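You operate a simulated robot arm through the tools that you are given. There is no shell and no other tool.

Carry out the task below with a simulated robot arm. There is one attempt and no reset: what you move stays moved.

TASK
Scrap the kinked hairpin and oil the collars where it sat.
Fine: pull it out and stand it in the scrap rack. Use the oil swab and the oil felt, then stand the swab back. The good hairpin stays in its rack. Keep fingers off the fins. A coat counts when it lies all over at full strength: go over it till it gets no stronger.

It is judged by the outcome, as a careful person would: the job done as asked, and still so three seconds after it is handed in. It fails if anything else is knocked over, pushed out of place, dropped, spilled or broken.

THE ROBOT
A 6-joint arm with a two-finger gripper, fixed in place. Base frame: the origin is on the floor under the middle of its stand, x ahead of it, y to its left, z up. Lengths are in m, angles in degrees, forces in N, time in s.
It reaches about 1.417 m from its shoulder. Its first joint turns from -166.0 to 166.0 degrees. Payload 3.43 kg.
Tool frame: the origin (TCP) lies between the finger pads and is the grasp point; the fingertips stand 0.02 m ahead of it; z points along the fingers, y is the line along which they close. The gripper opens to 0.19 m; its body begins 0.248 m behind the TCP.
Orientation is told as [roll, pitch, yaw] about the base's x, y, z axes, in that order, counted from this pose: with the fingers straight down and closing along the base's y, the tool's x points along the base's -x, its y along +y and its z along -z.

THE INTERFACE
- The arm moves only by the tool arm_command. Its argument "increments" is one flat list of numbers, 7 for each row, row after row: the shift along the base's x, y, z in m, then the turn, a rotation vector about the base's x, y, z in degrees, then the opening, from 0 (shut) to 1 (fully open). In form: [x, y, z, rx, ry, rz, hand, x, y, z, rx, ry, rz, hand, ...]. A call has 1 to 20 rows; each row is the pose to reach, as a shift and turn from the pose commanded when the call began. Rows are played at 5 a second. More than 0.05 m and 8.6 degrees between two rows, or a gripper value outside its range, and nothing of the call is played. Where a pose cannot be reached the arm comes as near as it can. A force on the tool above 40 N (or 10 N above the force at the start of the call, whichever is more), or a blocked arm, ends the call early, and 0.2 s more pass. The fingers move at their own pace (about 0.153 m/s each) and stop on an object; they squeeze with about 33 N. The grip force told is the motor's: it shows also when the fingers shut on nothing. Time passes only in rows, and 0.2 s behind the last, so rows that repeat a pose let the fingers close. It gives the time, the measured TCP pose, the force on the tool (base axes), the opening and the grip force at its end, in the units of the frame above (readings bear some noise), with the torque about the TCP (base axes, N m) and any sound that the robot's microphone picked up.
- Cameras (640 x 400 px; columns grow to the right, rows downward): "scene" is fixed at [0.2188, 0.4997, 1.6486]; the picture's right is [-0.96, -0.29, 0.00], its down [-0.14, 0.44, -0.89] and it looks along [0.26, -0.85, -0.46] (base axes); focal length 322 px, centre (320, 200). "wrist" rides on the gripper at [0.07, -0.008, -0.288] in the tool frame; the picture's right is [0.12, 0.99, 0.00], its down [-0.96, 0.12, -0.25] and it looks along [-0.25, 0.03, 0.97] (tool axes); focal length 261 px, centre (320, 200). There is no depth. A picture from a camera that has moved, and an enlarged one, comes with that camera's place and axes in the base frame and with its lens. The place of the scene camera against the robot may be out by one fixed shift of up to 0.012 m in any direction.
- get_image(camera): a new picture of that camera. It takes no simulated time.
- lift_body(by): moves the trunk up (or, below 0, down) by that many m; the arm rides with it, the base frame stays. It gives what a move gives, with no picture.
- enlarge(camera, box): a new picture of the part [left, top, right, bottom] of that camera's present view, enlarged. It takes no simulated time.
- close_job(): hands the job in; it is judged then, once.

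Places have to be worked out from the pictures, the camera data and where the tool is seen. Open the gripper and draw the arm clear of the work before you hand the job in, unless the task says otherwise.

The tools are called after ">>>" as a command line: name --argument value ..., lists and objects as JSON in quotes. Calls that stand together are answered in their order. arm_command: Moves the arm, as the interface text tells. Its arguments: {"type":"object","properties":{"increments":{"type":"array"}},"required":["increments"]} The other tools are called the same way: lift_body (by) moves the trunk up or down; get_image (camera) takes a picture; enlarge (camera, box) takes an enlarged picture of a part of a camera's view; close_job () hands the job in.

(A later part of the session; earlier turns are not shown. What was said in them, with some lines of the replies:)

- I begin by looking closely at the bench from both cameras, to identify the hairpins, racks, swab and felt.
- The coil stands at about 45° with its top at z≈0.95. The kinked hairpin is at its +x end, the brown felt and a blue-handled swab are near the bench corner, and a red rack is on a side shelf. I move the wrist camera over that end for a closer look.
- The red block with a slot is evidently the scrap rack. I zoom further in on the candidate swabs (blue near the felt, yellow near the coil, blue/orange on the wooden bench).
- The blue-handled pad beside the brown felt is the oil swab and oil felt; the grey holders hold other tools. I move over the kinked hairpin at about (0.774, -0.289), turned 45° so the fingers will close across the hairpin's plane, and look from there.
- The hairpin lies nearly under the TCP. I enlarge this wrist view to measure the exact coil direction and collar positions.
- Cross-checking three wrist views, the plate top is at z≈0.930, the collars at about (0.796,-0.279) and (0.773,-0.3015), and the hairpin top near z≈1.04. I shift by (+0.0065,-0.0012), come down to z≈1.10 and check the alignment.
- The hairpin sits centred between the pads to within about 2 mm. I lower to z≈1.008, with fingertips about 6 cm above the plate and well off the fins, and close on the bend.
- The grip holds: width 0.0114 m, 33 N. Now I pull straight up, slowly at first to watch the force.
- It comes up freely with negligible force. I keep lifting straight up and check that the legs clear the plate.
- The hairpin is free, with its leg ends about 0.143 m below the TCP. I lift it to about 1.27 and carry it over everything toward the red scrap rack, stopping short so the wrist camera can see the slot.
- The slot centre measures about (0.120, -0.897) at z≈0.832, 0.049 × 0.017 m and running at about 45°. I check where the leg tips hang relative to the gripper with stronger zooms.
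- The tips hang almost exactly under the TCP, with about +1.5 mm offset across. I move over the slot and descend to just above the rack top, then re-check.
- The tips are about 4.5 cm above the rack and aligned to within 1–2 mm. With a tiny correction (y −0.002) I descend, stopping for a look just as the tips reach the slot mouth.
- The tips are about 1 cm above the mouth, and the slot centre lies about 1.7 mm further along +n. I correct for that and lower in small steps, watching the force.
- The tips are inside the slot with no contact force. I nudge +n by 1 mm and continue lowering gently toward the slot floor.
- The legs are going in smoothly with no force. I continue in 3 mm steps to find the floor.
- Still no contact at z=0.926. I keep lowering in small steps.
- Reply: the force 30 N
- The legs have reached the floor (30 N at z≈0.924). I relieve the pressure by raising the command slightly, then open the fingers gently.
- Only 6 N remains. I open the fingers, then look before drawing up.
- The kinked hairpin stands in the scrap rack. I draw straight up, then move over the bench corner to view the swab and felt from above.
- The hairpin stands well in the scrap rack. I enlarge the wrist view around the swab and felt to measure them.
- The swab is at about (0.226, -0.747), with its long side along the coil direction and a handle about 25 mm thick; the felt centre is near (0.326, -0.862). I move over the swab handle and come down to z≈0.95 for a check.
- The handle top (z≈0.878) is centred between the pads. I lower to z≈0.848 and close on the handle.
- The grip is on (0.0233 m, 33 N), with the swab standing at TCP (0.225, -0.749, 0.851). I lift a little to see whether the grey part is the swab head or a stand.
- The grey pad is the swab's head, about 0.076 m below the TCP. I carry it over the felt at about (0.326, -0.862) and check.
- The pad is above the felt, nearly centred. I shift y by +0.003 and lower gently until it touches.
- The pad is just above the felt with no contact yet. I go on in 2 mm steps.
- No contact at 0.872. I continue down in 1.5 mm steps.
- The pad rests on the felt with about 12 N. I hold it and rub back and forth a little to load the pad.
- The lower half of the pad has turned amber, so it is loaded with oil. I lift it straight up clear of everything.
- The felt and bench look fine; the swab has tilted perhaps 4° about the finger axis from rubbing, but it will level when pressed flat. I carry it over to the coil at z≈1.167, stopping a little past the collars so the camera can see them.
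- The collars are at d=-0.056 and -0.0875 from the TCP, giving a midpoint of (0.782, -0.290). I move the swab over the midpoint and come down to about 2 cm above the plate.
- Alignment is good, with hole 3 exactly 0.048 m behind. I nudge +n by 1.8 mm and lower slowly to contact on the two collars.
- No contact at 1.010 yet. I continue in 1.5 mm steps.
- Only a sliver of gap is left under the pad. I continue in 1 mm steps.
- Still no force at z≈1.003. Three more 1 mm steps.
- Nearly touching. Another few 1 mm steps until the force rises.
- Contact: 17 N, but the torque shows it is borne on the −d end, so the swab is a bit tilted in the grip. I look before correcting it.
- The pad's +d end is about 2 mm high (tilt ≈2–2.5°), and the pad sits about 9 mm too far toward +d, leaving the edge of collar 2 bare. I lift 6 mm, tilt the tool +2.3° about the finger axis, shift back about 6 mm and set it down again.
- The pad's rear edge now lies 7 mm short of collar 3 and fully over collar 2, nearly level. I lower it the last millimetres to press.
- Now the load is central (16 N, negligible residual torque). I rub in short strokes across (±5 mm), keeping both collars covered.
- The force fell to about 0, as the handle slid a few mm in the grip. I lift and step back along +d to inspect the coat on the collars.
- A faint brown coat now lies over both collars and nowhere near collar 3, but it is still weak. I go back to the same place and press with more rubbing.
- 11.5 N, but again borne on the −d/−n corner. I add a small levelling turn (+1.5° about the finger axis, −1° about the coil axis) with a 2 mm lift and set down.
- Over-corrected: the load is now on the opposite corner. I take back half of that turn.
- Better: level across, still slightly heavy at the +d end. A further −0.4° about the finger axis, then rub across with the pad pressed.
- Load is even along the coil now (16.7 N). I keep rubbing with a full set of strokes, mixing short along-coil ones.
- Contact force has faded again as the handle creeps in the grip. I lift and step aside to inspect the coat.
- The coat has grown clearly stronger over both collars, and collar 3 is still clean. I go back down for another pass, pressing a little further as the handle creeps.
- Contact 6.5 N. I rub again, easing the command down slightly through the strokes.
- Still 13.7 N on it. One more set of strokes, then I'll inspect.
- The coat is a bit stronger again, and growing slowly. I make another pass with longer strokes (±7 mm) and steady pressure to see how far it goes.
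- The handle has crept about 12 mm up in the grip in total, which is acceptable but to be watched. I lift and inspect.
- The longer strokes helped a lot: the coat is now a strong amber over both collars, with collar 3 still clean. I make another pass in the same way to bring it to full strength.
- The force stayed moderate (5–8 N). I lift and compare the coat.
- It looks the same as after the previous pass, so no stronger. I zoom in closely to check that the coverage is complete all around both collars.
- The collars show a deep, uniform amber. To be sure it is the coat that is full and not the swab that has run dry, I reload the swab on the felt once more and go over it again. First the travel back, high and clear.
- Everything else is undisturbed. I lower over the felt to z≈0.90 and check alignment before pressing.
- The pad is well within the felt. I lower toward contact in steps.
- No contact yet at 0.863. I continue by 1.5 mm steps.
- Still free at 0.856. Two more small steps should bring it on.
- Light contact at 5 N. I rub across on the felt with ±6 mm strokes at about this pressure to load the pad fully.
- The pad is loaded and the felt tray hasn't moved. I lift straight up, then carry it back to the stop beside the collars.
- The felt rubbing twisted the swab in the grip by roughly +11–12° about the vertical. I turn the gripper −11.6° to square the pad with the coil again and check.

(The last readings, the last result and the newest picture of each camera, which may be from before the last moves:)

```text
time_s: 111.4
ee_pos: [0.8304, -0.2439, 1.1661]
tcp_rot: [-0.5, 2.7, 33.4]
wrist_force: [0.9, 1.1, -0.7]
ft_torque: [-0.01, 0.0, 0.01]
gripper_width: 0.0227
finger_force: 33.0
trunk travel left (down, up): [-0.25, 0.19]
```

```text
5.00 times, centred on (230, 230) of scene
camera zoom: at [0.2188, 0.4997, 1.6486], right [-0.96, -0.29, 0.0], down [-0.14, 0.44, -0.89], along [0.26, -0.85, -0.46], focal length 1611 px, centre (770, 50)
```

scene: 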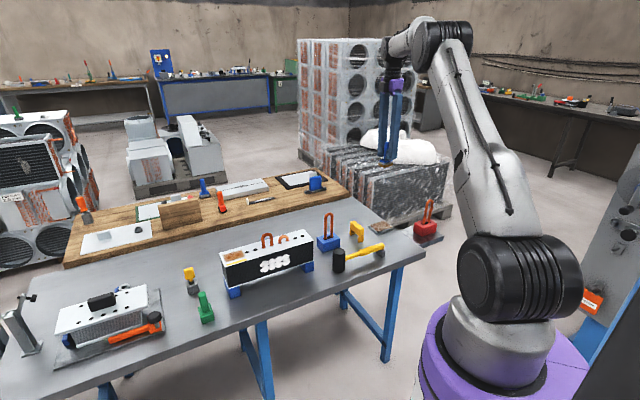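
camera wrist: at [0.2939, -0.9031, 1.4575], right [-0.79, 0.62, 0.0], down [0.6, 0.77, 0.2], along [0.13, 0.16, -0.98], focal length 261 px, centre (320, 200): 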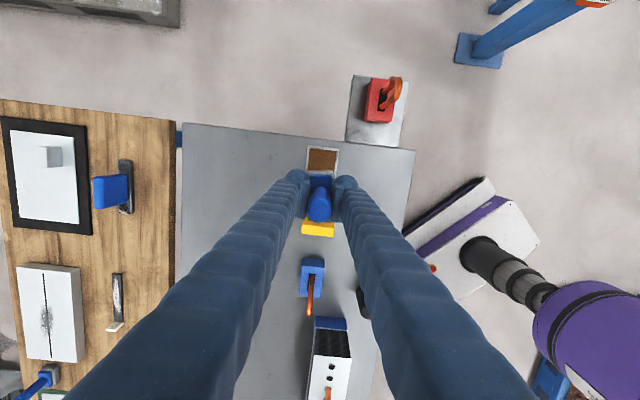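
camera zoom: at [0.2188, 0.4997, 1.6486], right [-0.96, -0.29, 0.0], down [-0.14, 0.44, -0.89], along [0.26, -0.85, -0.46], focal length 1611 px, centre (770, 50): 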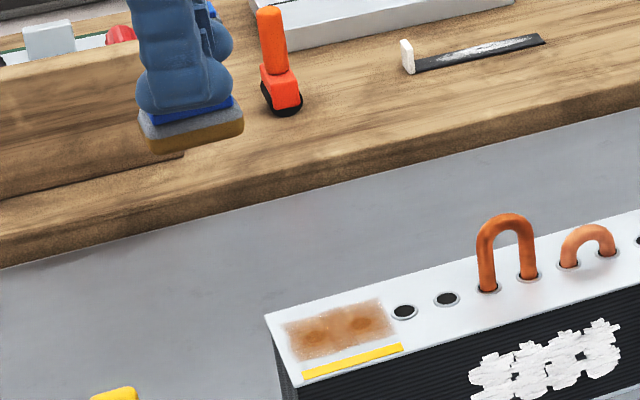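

The pad is squared with the coil again. I move back over the collars and down to just above contact, then check the gap to collar 3.

>>> arm_command --increments '[-0.025, -0.0245, 0, 0, 0, 0, 0, -0.05, -0.049, 0, 0, 0, 0, 0, -0.05, -0.049, -0.04, 0, 0, 0, 0, -0.05, -0.049, -0.08, 0, 0, 0, 0, -0.05, -0.049, -0.12, 0, 0, 0, 0, -0.05, -0.049, -0.155, 0, 0, 0, 0, -0.05, -0.049, -0.17, 0, 0, 0, 0, -0.05, -0.049, -0.17, 0, 0, 0, 0]'

>>> enlarge --camera "wrist" --box '[290, 150, 350, 195]'

>>> enlarge --camera "scene" --box '[215, 240, 260, 270]'

```text
time_s: 113.2
ee_pos: [0.7819, -0.2923, 0.9929]
tcp_rot: [-0.5, 2.7, 33.4]
wrist_force: [-0.3, 0.6, -1.2]
ft_torque: [0.01, 0.01, 0.0]
gripper_width: 0.0225
finger_force: 32.8
trunk travel left (down, up): [-0.25, 0.19]
```

```text
8.89 times, centred on (320, 172) of wrist
camera zoom: at [0.7368, -0.3275, 1.2846], right [-0.65, 0.76, 0.0], down [0.75, 0.63, 0.2], along [0.15, 0.13, -0.98], focal length 2317 px, centre (320, 444)
```

zoom: 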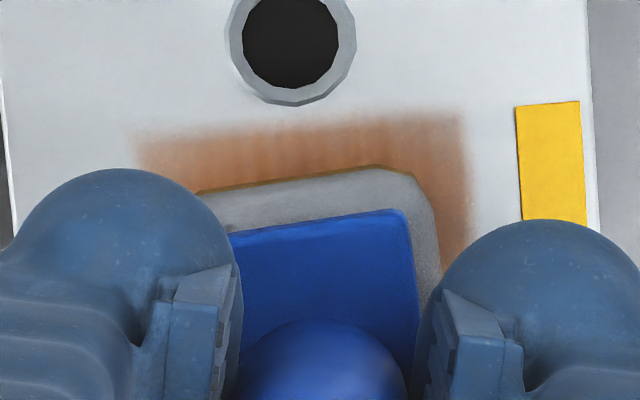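

```text
13.33 times, centred on (238, 255) of scene
camera zoom: at [0.2188, 0.4997, 1.6486], right [-0.96, -0.29, 0.0], down [-0.14, 0.44, -0.89], along [0.26, -0.85, -0.46], focal length 4295 px, centre (1420, -533)
```

zoom: 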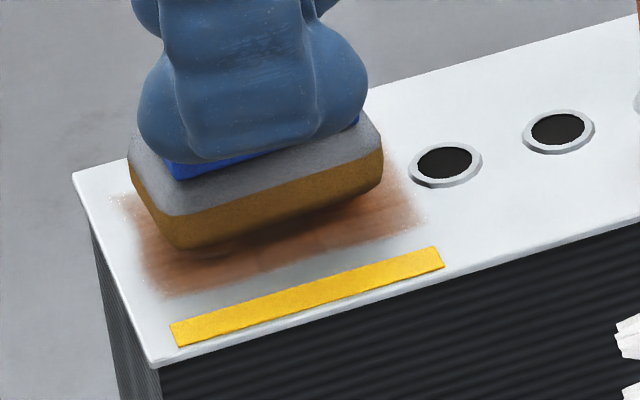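

The pad is about 3 mm too far toward +d and +n; I shift y by −0.004 and lower onto the collars.

>>> arm_command --increments '[0, -0.004, 0, 0, 0, 0, 0, 0, -0.004, -0.003, 0, 0, 0, 0, 0, -0.004, -0.005, 0, 0, 0, 0, 0, -0.004, -0.0065, 0, 0, 0, 0, 0, -0.004, -0.0075, 0, 0, 0, 0]'

>>> enlarge --camera "wrist" --box '[290, 150, 350, 195]'

```text
time_s: 114.4
ee_pos: [0.7799, -0.2967, 0.9882]
tcp_rot: [-0.5, 2.7, 33.3]
wrist_force: [0.3, -0.3, 0.0]
ft_torque: [0.05, 0.0, 0.02]
gripper_width: 0.0221
finger_force: 32.4
trunk travel left (down, up): [-0.25, 0.19]
```

```text
8.89 times, centred on (320, 172) of wrist
camera zoom: at [0.7357, -0.3322, 1.2786], right [-0.65, 0.76, 0.0], down [0.75, 0.63, 0.2], along [0.15, 0.13, -0.98], focal length 2317 px, centre (320, 444)
```

zoom: 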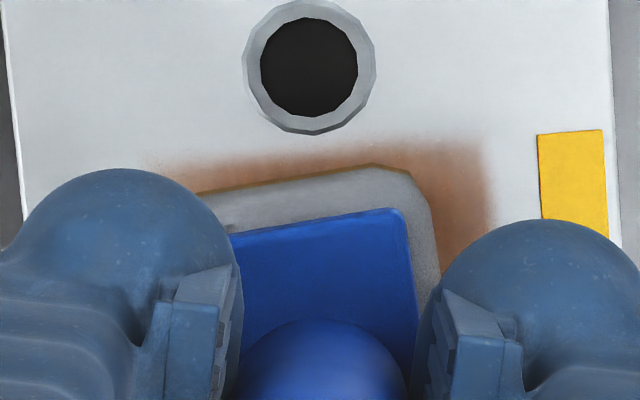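

Gap to collar 3 is 7 mm and the pad is centred; it is still turned about 4°, so I turn −4° and go down to contact.

>>> arm_command --increments '[0, 0, 0, 0, 0, -4, 0, 0, 0, -0.001, 0, 0, -4, 0, 0, 0, -0.002, 0, 0, -4, 0, 0, 0, -0.003, 0, 0, -4, 0]'

>>> enlarge --camera "wrist" --box '[290, 150, 350, 195]'

```text
time_s: 115.4
ee_pos: [0.7806, -0.296, 0.9847]
tcp_rot: [-0.5, 2.7, 29.4]
wrist_force: [0.4, -1.4, 0.1]
ft_torque: [-0.03, 0.0, -0.02]
gripper_width: 0.022
finger_force: 33.6
trunk travel left (down, up): [-0.25, 0.19]
```

```text
8.89 times, centred on (320, 172) of wrist
camera zoom: at [0.7328, -0.329, 1.2755], right [-0.59, 0.81, 0.0], down [0.79, 0.58, 0.2], along [0.16, 0.12, -0.98], focal length 2317 px, centre (320, 444)
```

zoom: 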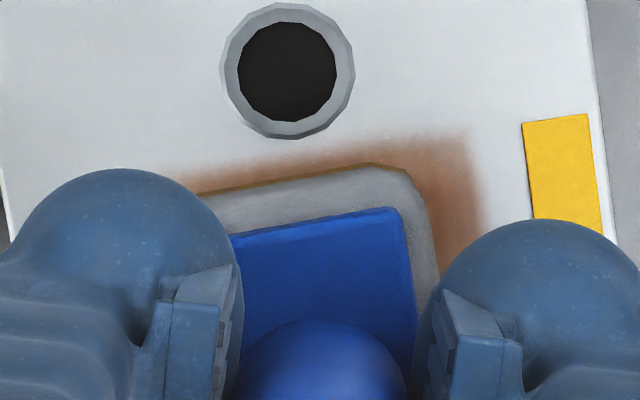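

Aligned. A few more 1 mm steps down to get contact.

>>> arm_command --increments '[0, 0, -0.001, 0, 0, 0, 0, 0, 0, -0.002, 0, 0, 0, 0, 0, 0, -0.003, 0, 0, 0, 0]'

```text
time_s: 116.2
ee_pos: [0.7793, -0.2971, 0.9841]
tcp_rot: [-0.7, 2.6, 29.4]
wrist_force: [-0.9, -4.3, 26.3]
ft_torque: [-0.19, 0.38, -0.26]
gripper_width: 0.0225
finger_force: 32.9
trunk travel left (down, up): [-0.25, 0.19]
```

26 N is more than needed; I ease up 1.5 mm and rub across with ±6 mm strokes.

>>> arm_command --increments '[0, 0, 0.0013, 0, 0, 0, 0, 0.003, -0.003, 0.0013, 0, 0, 0, 0, 0.005, -0.005, 0.0013, 0, 0, 0, 0, 0.0025, -0.0025, 0.0013, 0, 0, 0, 0, -0.001, 0.001, 0.0013, 0, 0, 0, 0, -0.004, 0.004, 0.0011, 0, 0, 0, 0, -0.001, 0.001, 0.0011, 0, 0, 0, 0, 0.002, -0.002, 0.0011, 0, 0, 0, 0, 0.005, -0.005, 0.0009, 0, 0, 0, 0, 0.002, -0.002, 0.0009, 0, 0, 0, 0, -0.001, 0.001, 0.0009, 0, 0, 0, 0, -0.004, 0.004, 0.0007, 0, 0, 0, 0, -0.001, 0.001, 0.0007, 0, 0, 0, 0, 0.002, -0.002, 0.0007, 0, 0, 0, 0, 0.005, -0.005, 0.0005, 0, 0, 0, 0, 0.002, -0.002, 0.0005, 0, 0, 0, 0, -0.001, 0.001, 0.0005, 0, 0, 0, 0, -0.004, 0.004, 0.0003, 0, 0, 0, 0, 0, 0, 0.0003, 0, 0, 0, 0]'

>>> enlarge --camera "wrist" --box '[290, 150, 350, 195]'

```text
time_s: 120.2
ee_pos: [0.7779, -0.2953, 0.9833]
tcp_rot: [-0.4, 2.6, 29.4]
wrist_force: [-5.0, 8.5, 16.9]
ft_torque: [0.03, 0.26, -0.06]
gripper_width: 0.0218
finger_force: 33.1
trunk travel left (down, up): [-0.25, 0.19]
```

```text
8.89 times, centred on (320, 172) of wrist
camera zoom: at [0.7315, -0.3278, 1.2734], right [-0.59, 0.81, 0.0], down [0.79, 0.58, 0.2], along [0.16, 0.12, -0.98], focal length 2317 px, centre (320, 444)
```

zoom: 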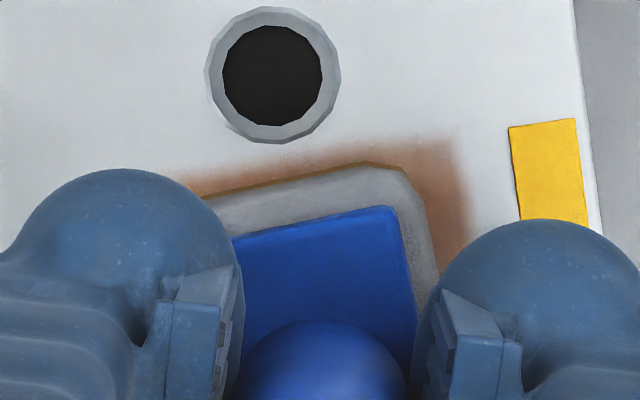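

Good firm contact throughout (17 N at the end). I lift straight up and step aside to see whether the coat has grown any stronger.

>>> arm_command --increments '[0, 0, 0.02, 0, 0, 0, 0, 0, 0, 0.05, 0, 0, 0, 0, 0.02, 0.02, 0.08, 0, 0, 0, 0, 0.045, 0.045, 0.1, 0, 0, 0, 0, 0.05, 0.05, 0.1, 0, 0, 0, 0, 0.05, 0.05, 0.1, 0, 0, 0, 0]'

>>> enlarge --camera "wrist" --box '[280, 110, 350, 180]'

>>> enlarge --camera "scene" --box '[215, 240, 260, 270]'

```text
time_s: 121.6
ee_pos: [0.8303, -0.2472, 1.0819]
tcp_rot: [-0.5, 2.7, 29.5]
wrist_force: [-1.1, -0.4, -0.8]
ft_torque: [0.08, 0.02, -0.02]
gripper_width: 0.0219
finger_force: 32.6
trunk travel left (down, up): [-0.25, 0.19]
```

```text
5.71 times, centred on (315, 145) of wrist
camera zoom: at [0.7828, -0.2801, 1.3719], right [-0.59, 0.81, 0.0], down [0.79, 0.58, 0.2], along [0.16, 0.12, -0.98], focal length 1489 px, centre (349, 514)
```

zoom: 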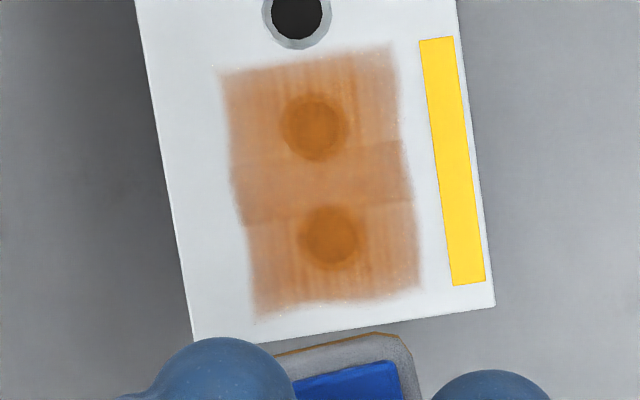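

```text
13.33 times, centred on (238, 255) of scene
camera zoom: at [0.2188, 0.4997, 1.6486], right [-0.96, -0.29, 0.0], down [-0.14, 0.44, -0.89], along [0.26, -0.85, -0.46], focal length 4295 px, centre (1420, -533)
```

zoom: 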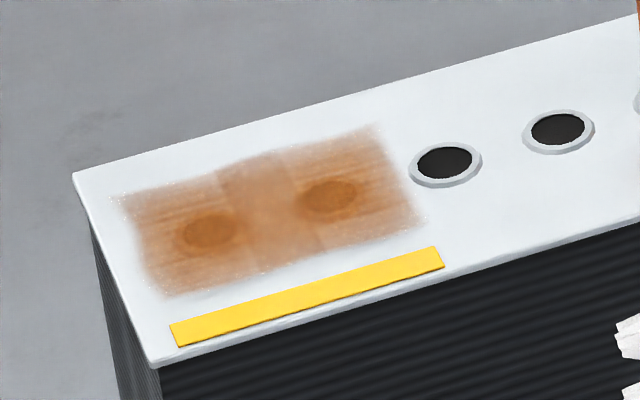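

The coat is unchanged even with fresh oil, so it is at full strength all over both collars, and collar 3 is clean. Now I carry the swab back to its standing place at TCP (0.225, -0.749), taking out the remaining 4° twist on the way.

>>> arm_command --increments '[0, 0, 0.042, 0, 0, 0, 0, 0, 0, 0.083, 0, 0, 0, 0, -0.0356, -0.0295, 0.083, 0, 0, -0.5, 0, -0.0712, -0.059, 0.083, 0, 0, -1, 0, -0.1068, -0.0886, 0.083, 0, 0, -1.5, 0, -0.1424, -0.1181, 0.083, 0, 0, -2, 0, -0.1779, -0.1476, 0.083, 0, 0, -2.5, 0, -0.2135, -0.1772, 0.083, 0, 0, -3, 0, -0.2491, -0.2067, 0.083, 0, 0, -3.5, 0, -0.2847, -0.2362, 0.083, 0, 0, -4, 0, -0.3203, -0.2658, 0.083, 0, 0, -4.3, 0, -0.3559, -0.2953, 0.083, 0, 0, -4.3, 0, -0.3915, -0.3248, 0.083, 0, 0, -4.3, 0, -0.4271, -0.3544, 0.083, 0, 0, -4.3, 0, -0.4626, -0.3839, 0.083, 0, 0, -4.3, 0, -0.4982, -0.4134, 0.083, 0, 0, -4.3, 0, -0.5338, -0.4429, 0.083, 0, 0, -4.3, 0, -0.5694, -0.4725, 0.083, 0, 0, -4.3, 0, -0.605, -0.502, 0.083, 0, 0, -4.3, 0, -0.605, -0.502, 0.083, 0, 0, -4.3, 0]'

>>> get_image --camera "wrist"

>>> enlarge --camera "scene" --box '[350, 130, 450, 260]'

```text
time_s: 125.8
ee_pos: [0.2257, -0.7502, 1.1674]
tcp_rot: [-0.5, 2.7, 25.1]
wrist_force: [0.4, -0.1, -0.7]
ft_torque: [0.03, 0.02, 0.02]
gripper_width: 0.0219
finger_force: 33.2
trunk travel left (down, up): [-0.25, 0.19]
```

```text
taken
camera wrist: at [0.1757, -0.7785, 1.4573], right [-0.53, 0.85, 0.0], down [0.83, 0.52, 0.2], along [0.17, 0.1, -0.98], focal length 261 px, centre (320, 200)
```

wrist: 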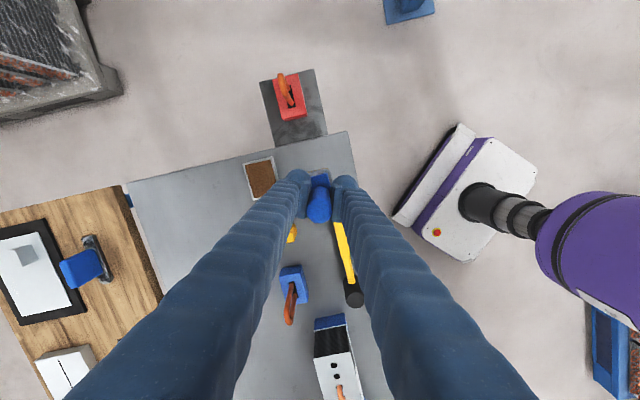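

```text
3.08 times, centred on (400, 195) of scene
camera zoom: at [0.2188, 0.4997, 1.6486], right [-0.96, -0.29, 0.0], down [-0.14, 0.44, -0.89], along [0.26, -0.85, -0.46], focal length 991 px, centre (74, 215)
```

zoom: 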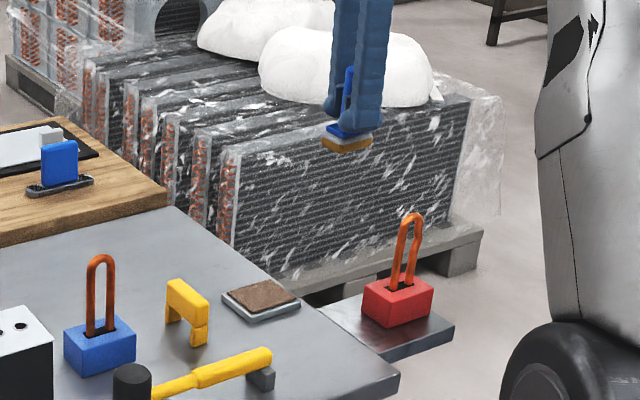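

The swab is above its place and the hairpin stands well in the scrap rack. I descend to about 1 cm above the bench and check.

>>> arm_command --increments '[-0.0005, 0.001, -0.045, 0, 0, 0, 0, -0.0005, 0.001, -0.09, 0, 0, 0, 0, -0.0005, 0.001, -0.135, 0, 0, 0, 0, -0.0005, 0.001, -0.18, 0, 0, 0, 0, -0.0005, 0.001, -0.225, 0, 0, 0, 0, -0.0005, 0.001, -0.27, 0, 0, 0, 0, -0.0005, 0.001, -0.3, 0, 0, 0, 0, -0.0005, 0.001, -0.318, 0, 0, 0, 0, -0.0005, 0.001, -0.318, 0, 0, 0, 0]'

>>> enlarge --camera "wrist" --box '[250, 110, 390, 220]'

>>> enlarge --camera "scene" --box '[370, 200, 440, 250]'

```text
time_s: 127.8
ee_pos: [0.2227, -0.7471, 0.8478]
tcp_rot: [-0.5, 2.7, 25.1]
wrist_force: [-0.4, 0.3, -1.7]
ft_torque: [0.05, -0.03, -0.02]
gripper_width: 0.0222
finger_force: 33.2
trunk travel left (down, up): [-0.25, 0.19]
```

```text
3.64 times, centred on (320, 165) of wrist
camera zoom: at [0.174, -0.776, 1.1387], right [-0.53, 0.85, 0.0], down [0.83, 0.52, 0.2], along [0.17, 0.1, -0.98], focal length 948 px, centre (320, 327)
```

zoom: 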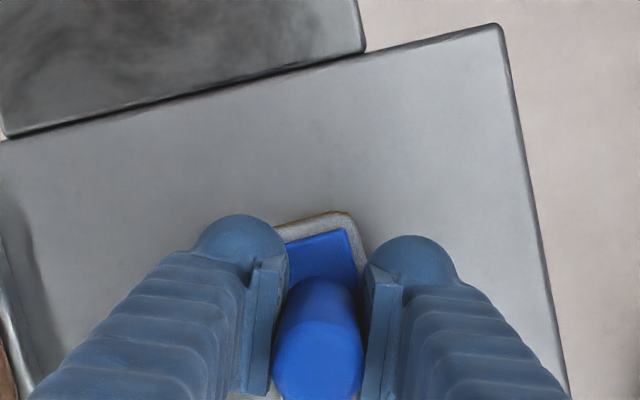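

```text
8.00 times, centred on (405, 225) of scene
camera zoom: at [0.2188, 0.4997, 1.6486], right [-0.96, -0.29, 0.0], down [-0.14, 0.44, -0.89], along [0.26, -0.85, -0.46], focal length 2577 px, centre (-360, 0)
```

zoom: 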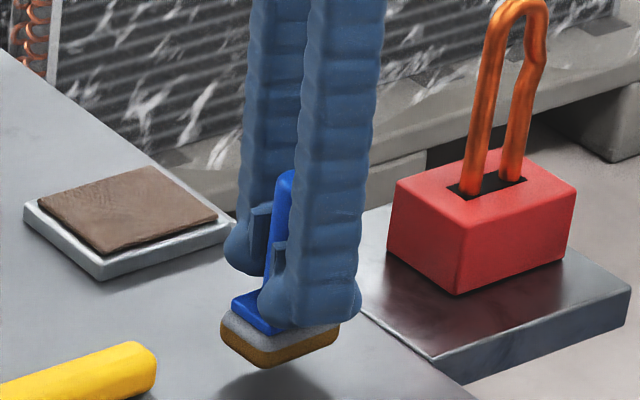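

The scene view shows the swab would land right on its old spot. I lower it the last centimetre gently until it touches the bench.

>>> arm_command --increments '[0.001, -0.001, -0.004, 0, 0, 0, 0, 0.001, -0.001, -0.008, 0, 0, 0, 0, 0.001, -0.001, -0.01, 0, 0, 0, 0, 0.001, -0.001, -0.0115, 0, 0, 0, 0, 0.001, -0.001, -0.013, 0, 0, 0, 0]'

```text
time_s: 129.0
ee_pos: [0.2256, -0.7474, 0.835]
tcp_rot: [-0.5, 2.7, 25.1]
wrist_force: [-0.4, -0.5, -0.5]
ft_torque: [-0.02, -0.04, -0.03]
gripper_width: 0.0218
finger_force: 33.6
trunk travel left (down, up): [-0.25, 0.19]
```

Not touching yet at 0.835. I continue in 1 mm steps.

>>> arm_command --increments '[0, 0, -0.001, 0, 0, 0, 0, 0, 0, -0.002, 0, 0, 0, 0, 0, 0, -0.003, 0, 0, 0, 0]'

>>> enlarge --camera "scene" --box '[385, 220, 425, 250]'

```text
time_s: 129.8
ee_pos: [0.2251, -0.7478, 0.8333]
tcp_rot: [-0.6, 2.8, 25.1]
wrist_force: [-0.3, 2.9, 12.3]
ft_torque: [0.16, -0.2, 0.02]
gripper_width: 0.0219
finger_force: 33.1
trunk travel left (down, up): [-0.25, 0.19]
```

```text
13.33 times, centred on (405, 235) of scene
camera zoom: at [0.2188, 0.4997, 1.6486], right [-0.96, -0.29, 0.0], down [-0.14, 0.44, -0.89], along [0.26, -0.85, -0.46], focal length 4295 px, centre (-813, -267)
```

zoom: 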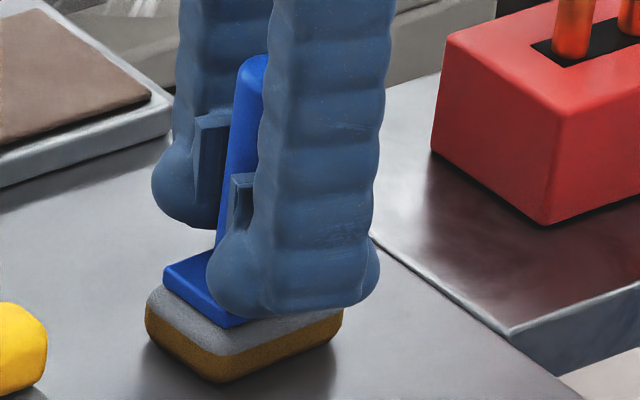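

Contact at 12 N, nearly central. I ease up a little and open the fingers slowly.

>>> arm_command --increments '[0, 0, 0.0012, 0, 0, 0, 0, 0, 0, 0.0015, 0, 0, 0, 0.12, 0, 0, 0.0015, 0, 0, 0, 0.16, 0, 0, 0.0015, 0, 0, 0, 0.22, 0, 0, 0.0015, 0, 0, 0, 0.3, 0, 0, 0.0015, 0, 0, 0, 0.35, 0, 0, 0.0015, 0, 0, 0, 0.35]'

>>> enlarge --camera "scene" --box '[370, 200, 440, 250]'

>>> enlarge --camera "wrist" --box '[250, 110, 390, 220]'

```text
time_s: 131.4
ee_pos: [0.2253, -0.7488, 0.8335]
tcp_rot: [-0.5, 2.7, 25.1]
wrist_force: [-0.1, -0.2, -0.1]
ft_torque: [0.05, -0.03, 0.01]
gripper_width: 0.0665
finger_force: 0.2
trunk travel left (down, up): [-0.25, 0.19]
```

```text
8.00 times, centred on (405, 225) of scene
camera zoom: at [0.2188, 0.4997, 1.6486], right [-0.96, -0.29, 0.0], down [-0.14, 0.44, -0.89], along [0.26, -0.85, -0.46], focal length 2577 px, centre (-360, 0)
```

zoom: 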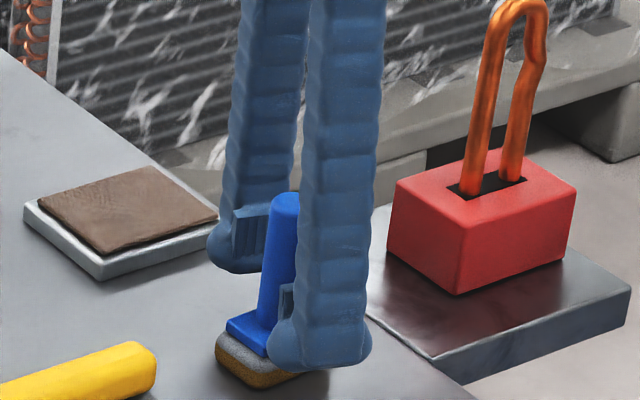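

```text
3.64 times, centred on (320, 165) of wrist
camera zoom: at [0.1753, -0.7777, 1.1235], right [-0.53, 0.85, 0.0], down [0.83, 0.52, 0.2], along [0.17, 0.1, -0.98], focal length 948 px, centre (320, 327)
```

zoom: 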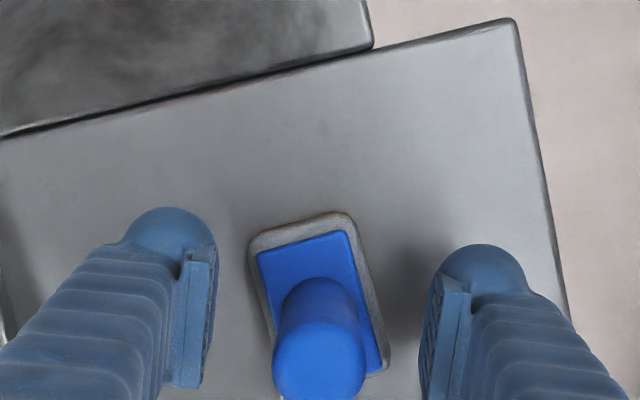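

The swab stands upright on its own and the fingers are clear. I raise straight up, then untilt the tool and look at everything.

>>> arm_command --increments '[0, 0, 0.02, 0, 0, 0, 0.35, 0, 0, 0.06, 0, 0, 0, 0.35, 0, 0, 0.105, 0, 0, 0, 0.35, 0, 0, 0.15, 0, 0, 0, 0.35, 0, 0, 0.195, 0, 0, 0, 0.35, 0, 0, 0.24, 0, 0, 0, 0.35, 0, 0, 0.285, 0, 0, 0, 0.35, 0, 0, 0.32, 0, 0, 0, 0.35]'

>>> get_image --camera "wrist"

>>> enlarge --camera "scene" --box '[350, 180, 450, 260]'

>>> enlarge --camera "scene" --box '[200, 200, 350, 300]'

```text
time_s: 133.2
ee_pos: [0.2227, -0.747, 1.1555]
tcp_rot: [-0.6, 2.7, 25.2]
wrist_force: [0.8, -0.1, 0.3]
ft_torque: [-0.02, -0.02, 0.0]
gripper_width: 0.0662
finger_force: 0.1
trunk travel left (down, up): [-0.25, 0.19]
```

```text
taken
camera wrist: at [0.1732, -0.7759, 1.4454], right [-0.53, 0.85, 0.0], down [0.83, 0.52, 0.2], along [0.17, 0.1, -0.98], focal length 261 px, centre (320, 200)
```

wrist: 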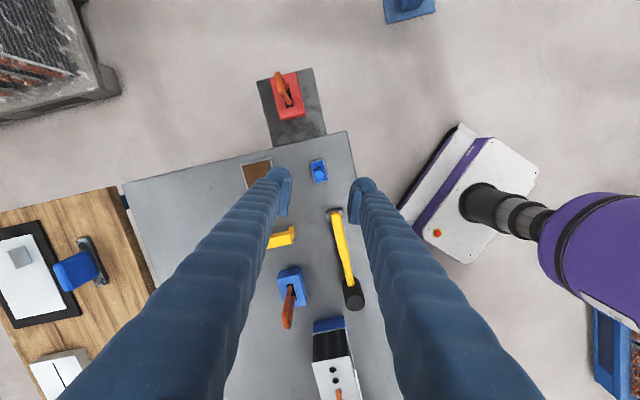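

```text
5.00 times, centred on (400, 220) of scene
camera zoom: at [0.2188, 0.4997, 1.6486], right [-0.96, -0.29, 0.0], down [-0.14, 0.44, -0.89], along [0.26, -0.85, -0.46], focal length 1611 px, centre (-80, 100)
```

zoom: 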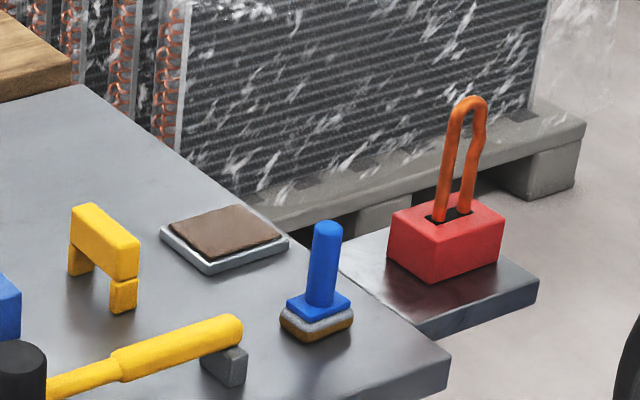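

```text
4.00 times, centred on (275, 250) of scene
camera zoom: at [0.2188, 0.4997, 1.6486], right [-0.96, -0.29, 0.0], down [-0.14, 0.44, -0.89], along [0.26, -0.85, -0.46], focal length 1289 px, centre (500, 0)
```

zoom: 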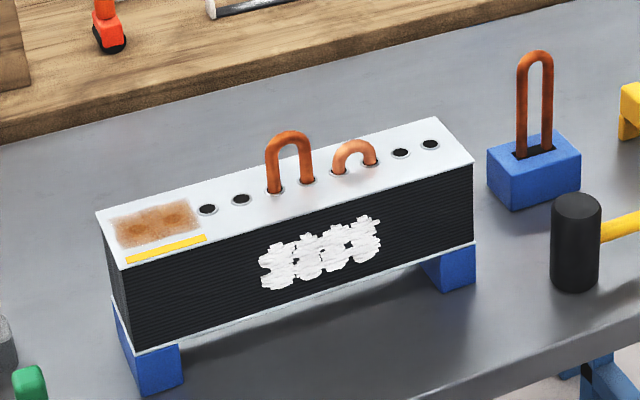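

Everything is in place: hairpin in the scrap rack, swab back on its spot, good hairpin untouched, coat intact. I open the gripper fully and draw the arm up and away from the work.

>>> arm_command --increments '[0, 0.01, 0.04, 0, 0, 0, 0.5, 0.01, 0.03, 0.08, 0, 0, 0, 0.7, 0.025, 0.06, 0.115, 0, -0.7, 0, 1, 0.045, 0.095, 0.14, 0, -1.4, 0, 1, 0.065, 0.135, 0.155, 0, -2, 0, 1, 0.085, 0.175, 0.165, 0, -2.6, 0, 1, 0.105, 0.215, 0.165, 0, -2.6, 0, 1, 0.12, 0.25, 0.165, 0, -2.6, 0, 1, 0.12, 0.25, 0.165, 0, -2.6, 0, 1]'

>>> get_image --camera "scene"

>>> enlarge --camera "scene" --box '[215, 240, 260, 270]'

>>> get_image --camera "wrist"

```text
time_s: 135.2
ee_pos: [0.3482, -0.4991, 1.3199]
tcp_rot: [-1.6, 0.4, 25.1]
wrist_force: [0.9, 0.8, 1.1]
ft_torque: [-0.09, 0.02, -0.03]
gripper_width: 0.1903
finger_force: 0.1
trunk travel left (down, up): [-0.25, 0.19]
```

```text
taken
```

scene: 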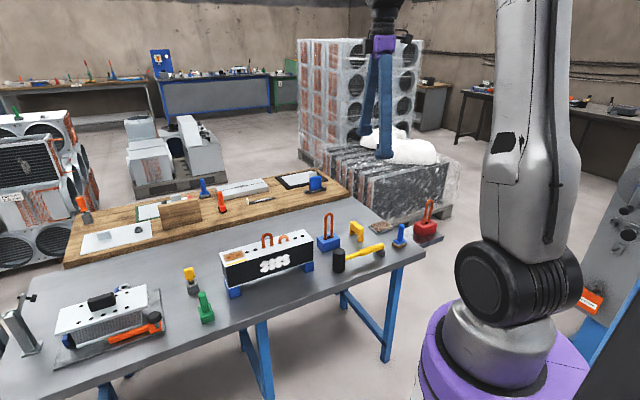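

```text
13.33 times, centred on (238, 255) of scene
camera zoom: at [0.2188, 0.4997, 1.6486], right [-0.96, -0.29, 0.0], down [-0.14, 0.44, -0.89], along [0.26, -0.85, -0.46], focal length 4295 px, centre (1420, -533)
```

zoom: 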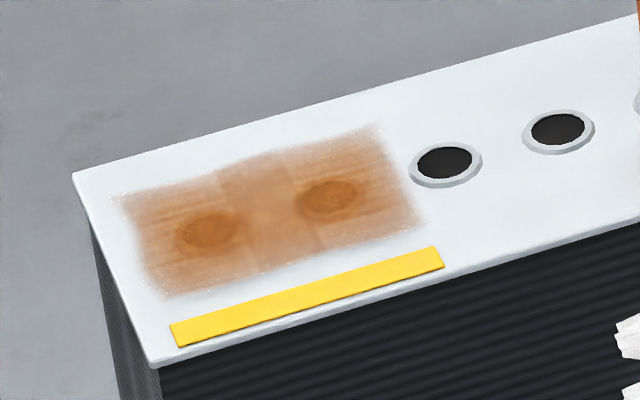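

```text
taken
camera wrist: at [0.2845, -0.5278, 1.6071], right [-0.53, 0.85, -0.03], down [0.82, 0.52, 0.24], along [0.22, 0.1, -0.97], focal length 261 px, centre (320, 200)
```

wrist: 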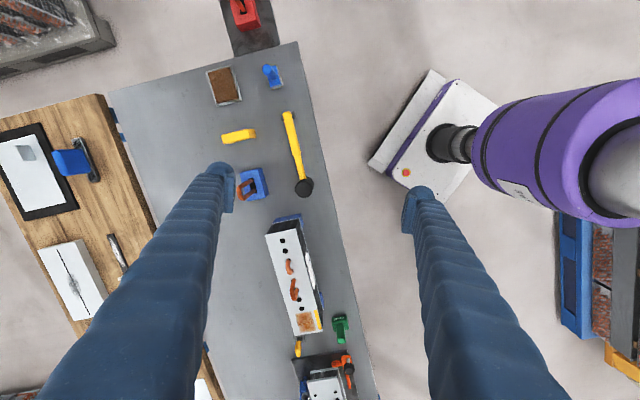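

All checks out: the kinked hairpin stands in the scrap rack, both collars carry a full coat that no longer strengthens, the swab and felt are in place, and the good hairpin is untouched. The gripper is open and clear, so I hand the job in.

>>> close_job

```text
The job is handed in.
```

The job is handed in. The kinked hairpin is out and standing in the red scrap rack, and both collars where it sat are oiled.

- **Hairpin:** It pulled out freely, and the fingers stayed above the plate, off the fins.
- **Oil:** I loaded the swab on the felt and went over both collars until the coat stopped getting stronger. I then reloaded the swab and made one more pass, and it looked the same. The neighbouring collar stayed clean. Some oil also lies on the white plate around the two collars; there it looks paler than on the collars.
- **Swab:** It is standing back on its old spot beside the felt.
- **Everything else:** In the last pictures the good hairpin is still in its blue rack, and nothing else looks moved or knocked over.

The gripper is open and the arm is drawn clear of the bench.
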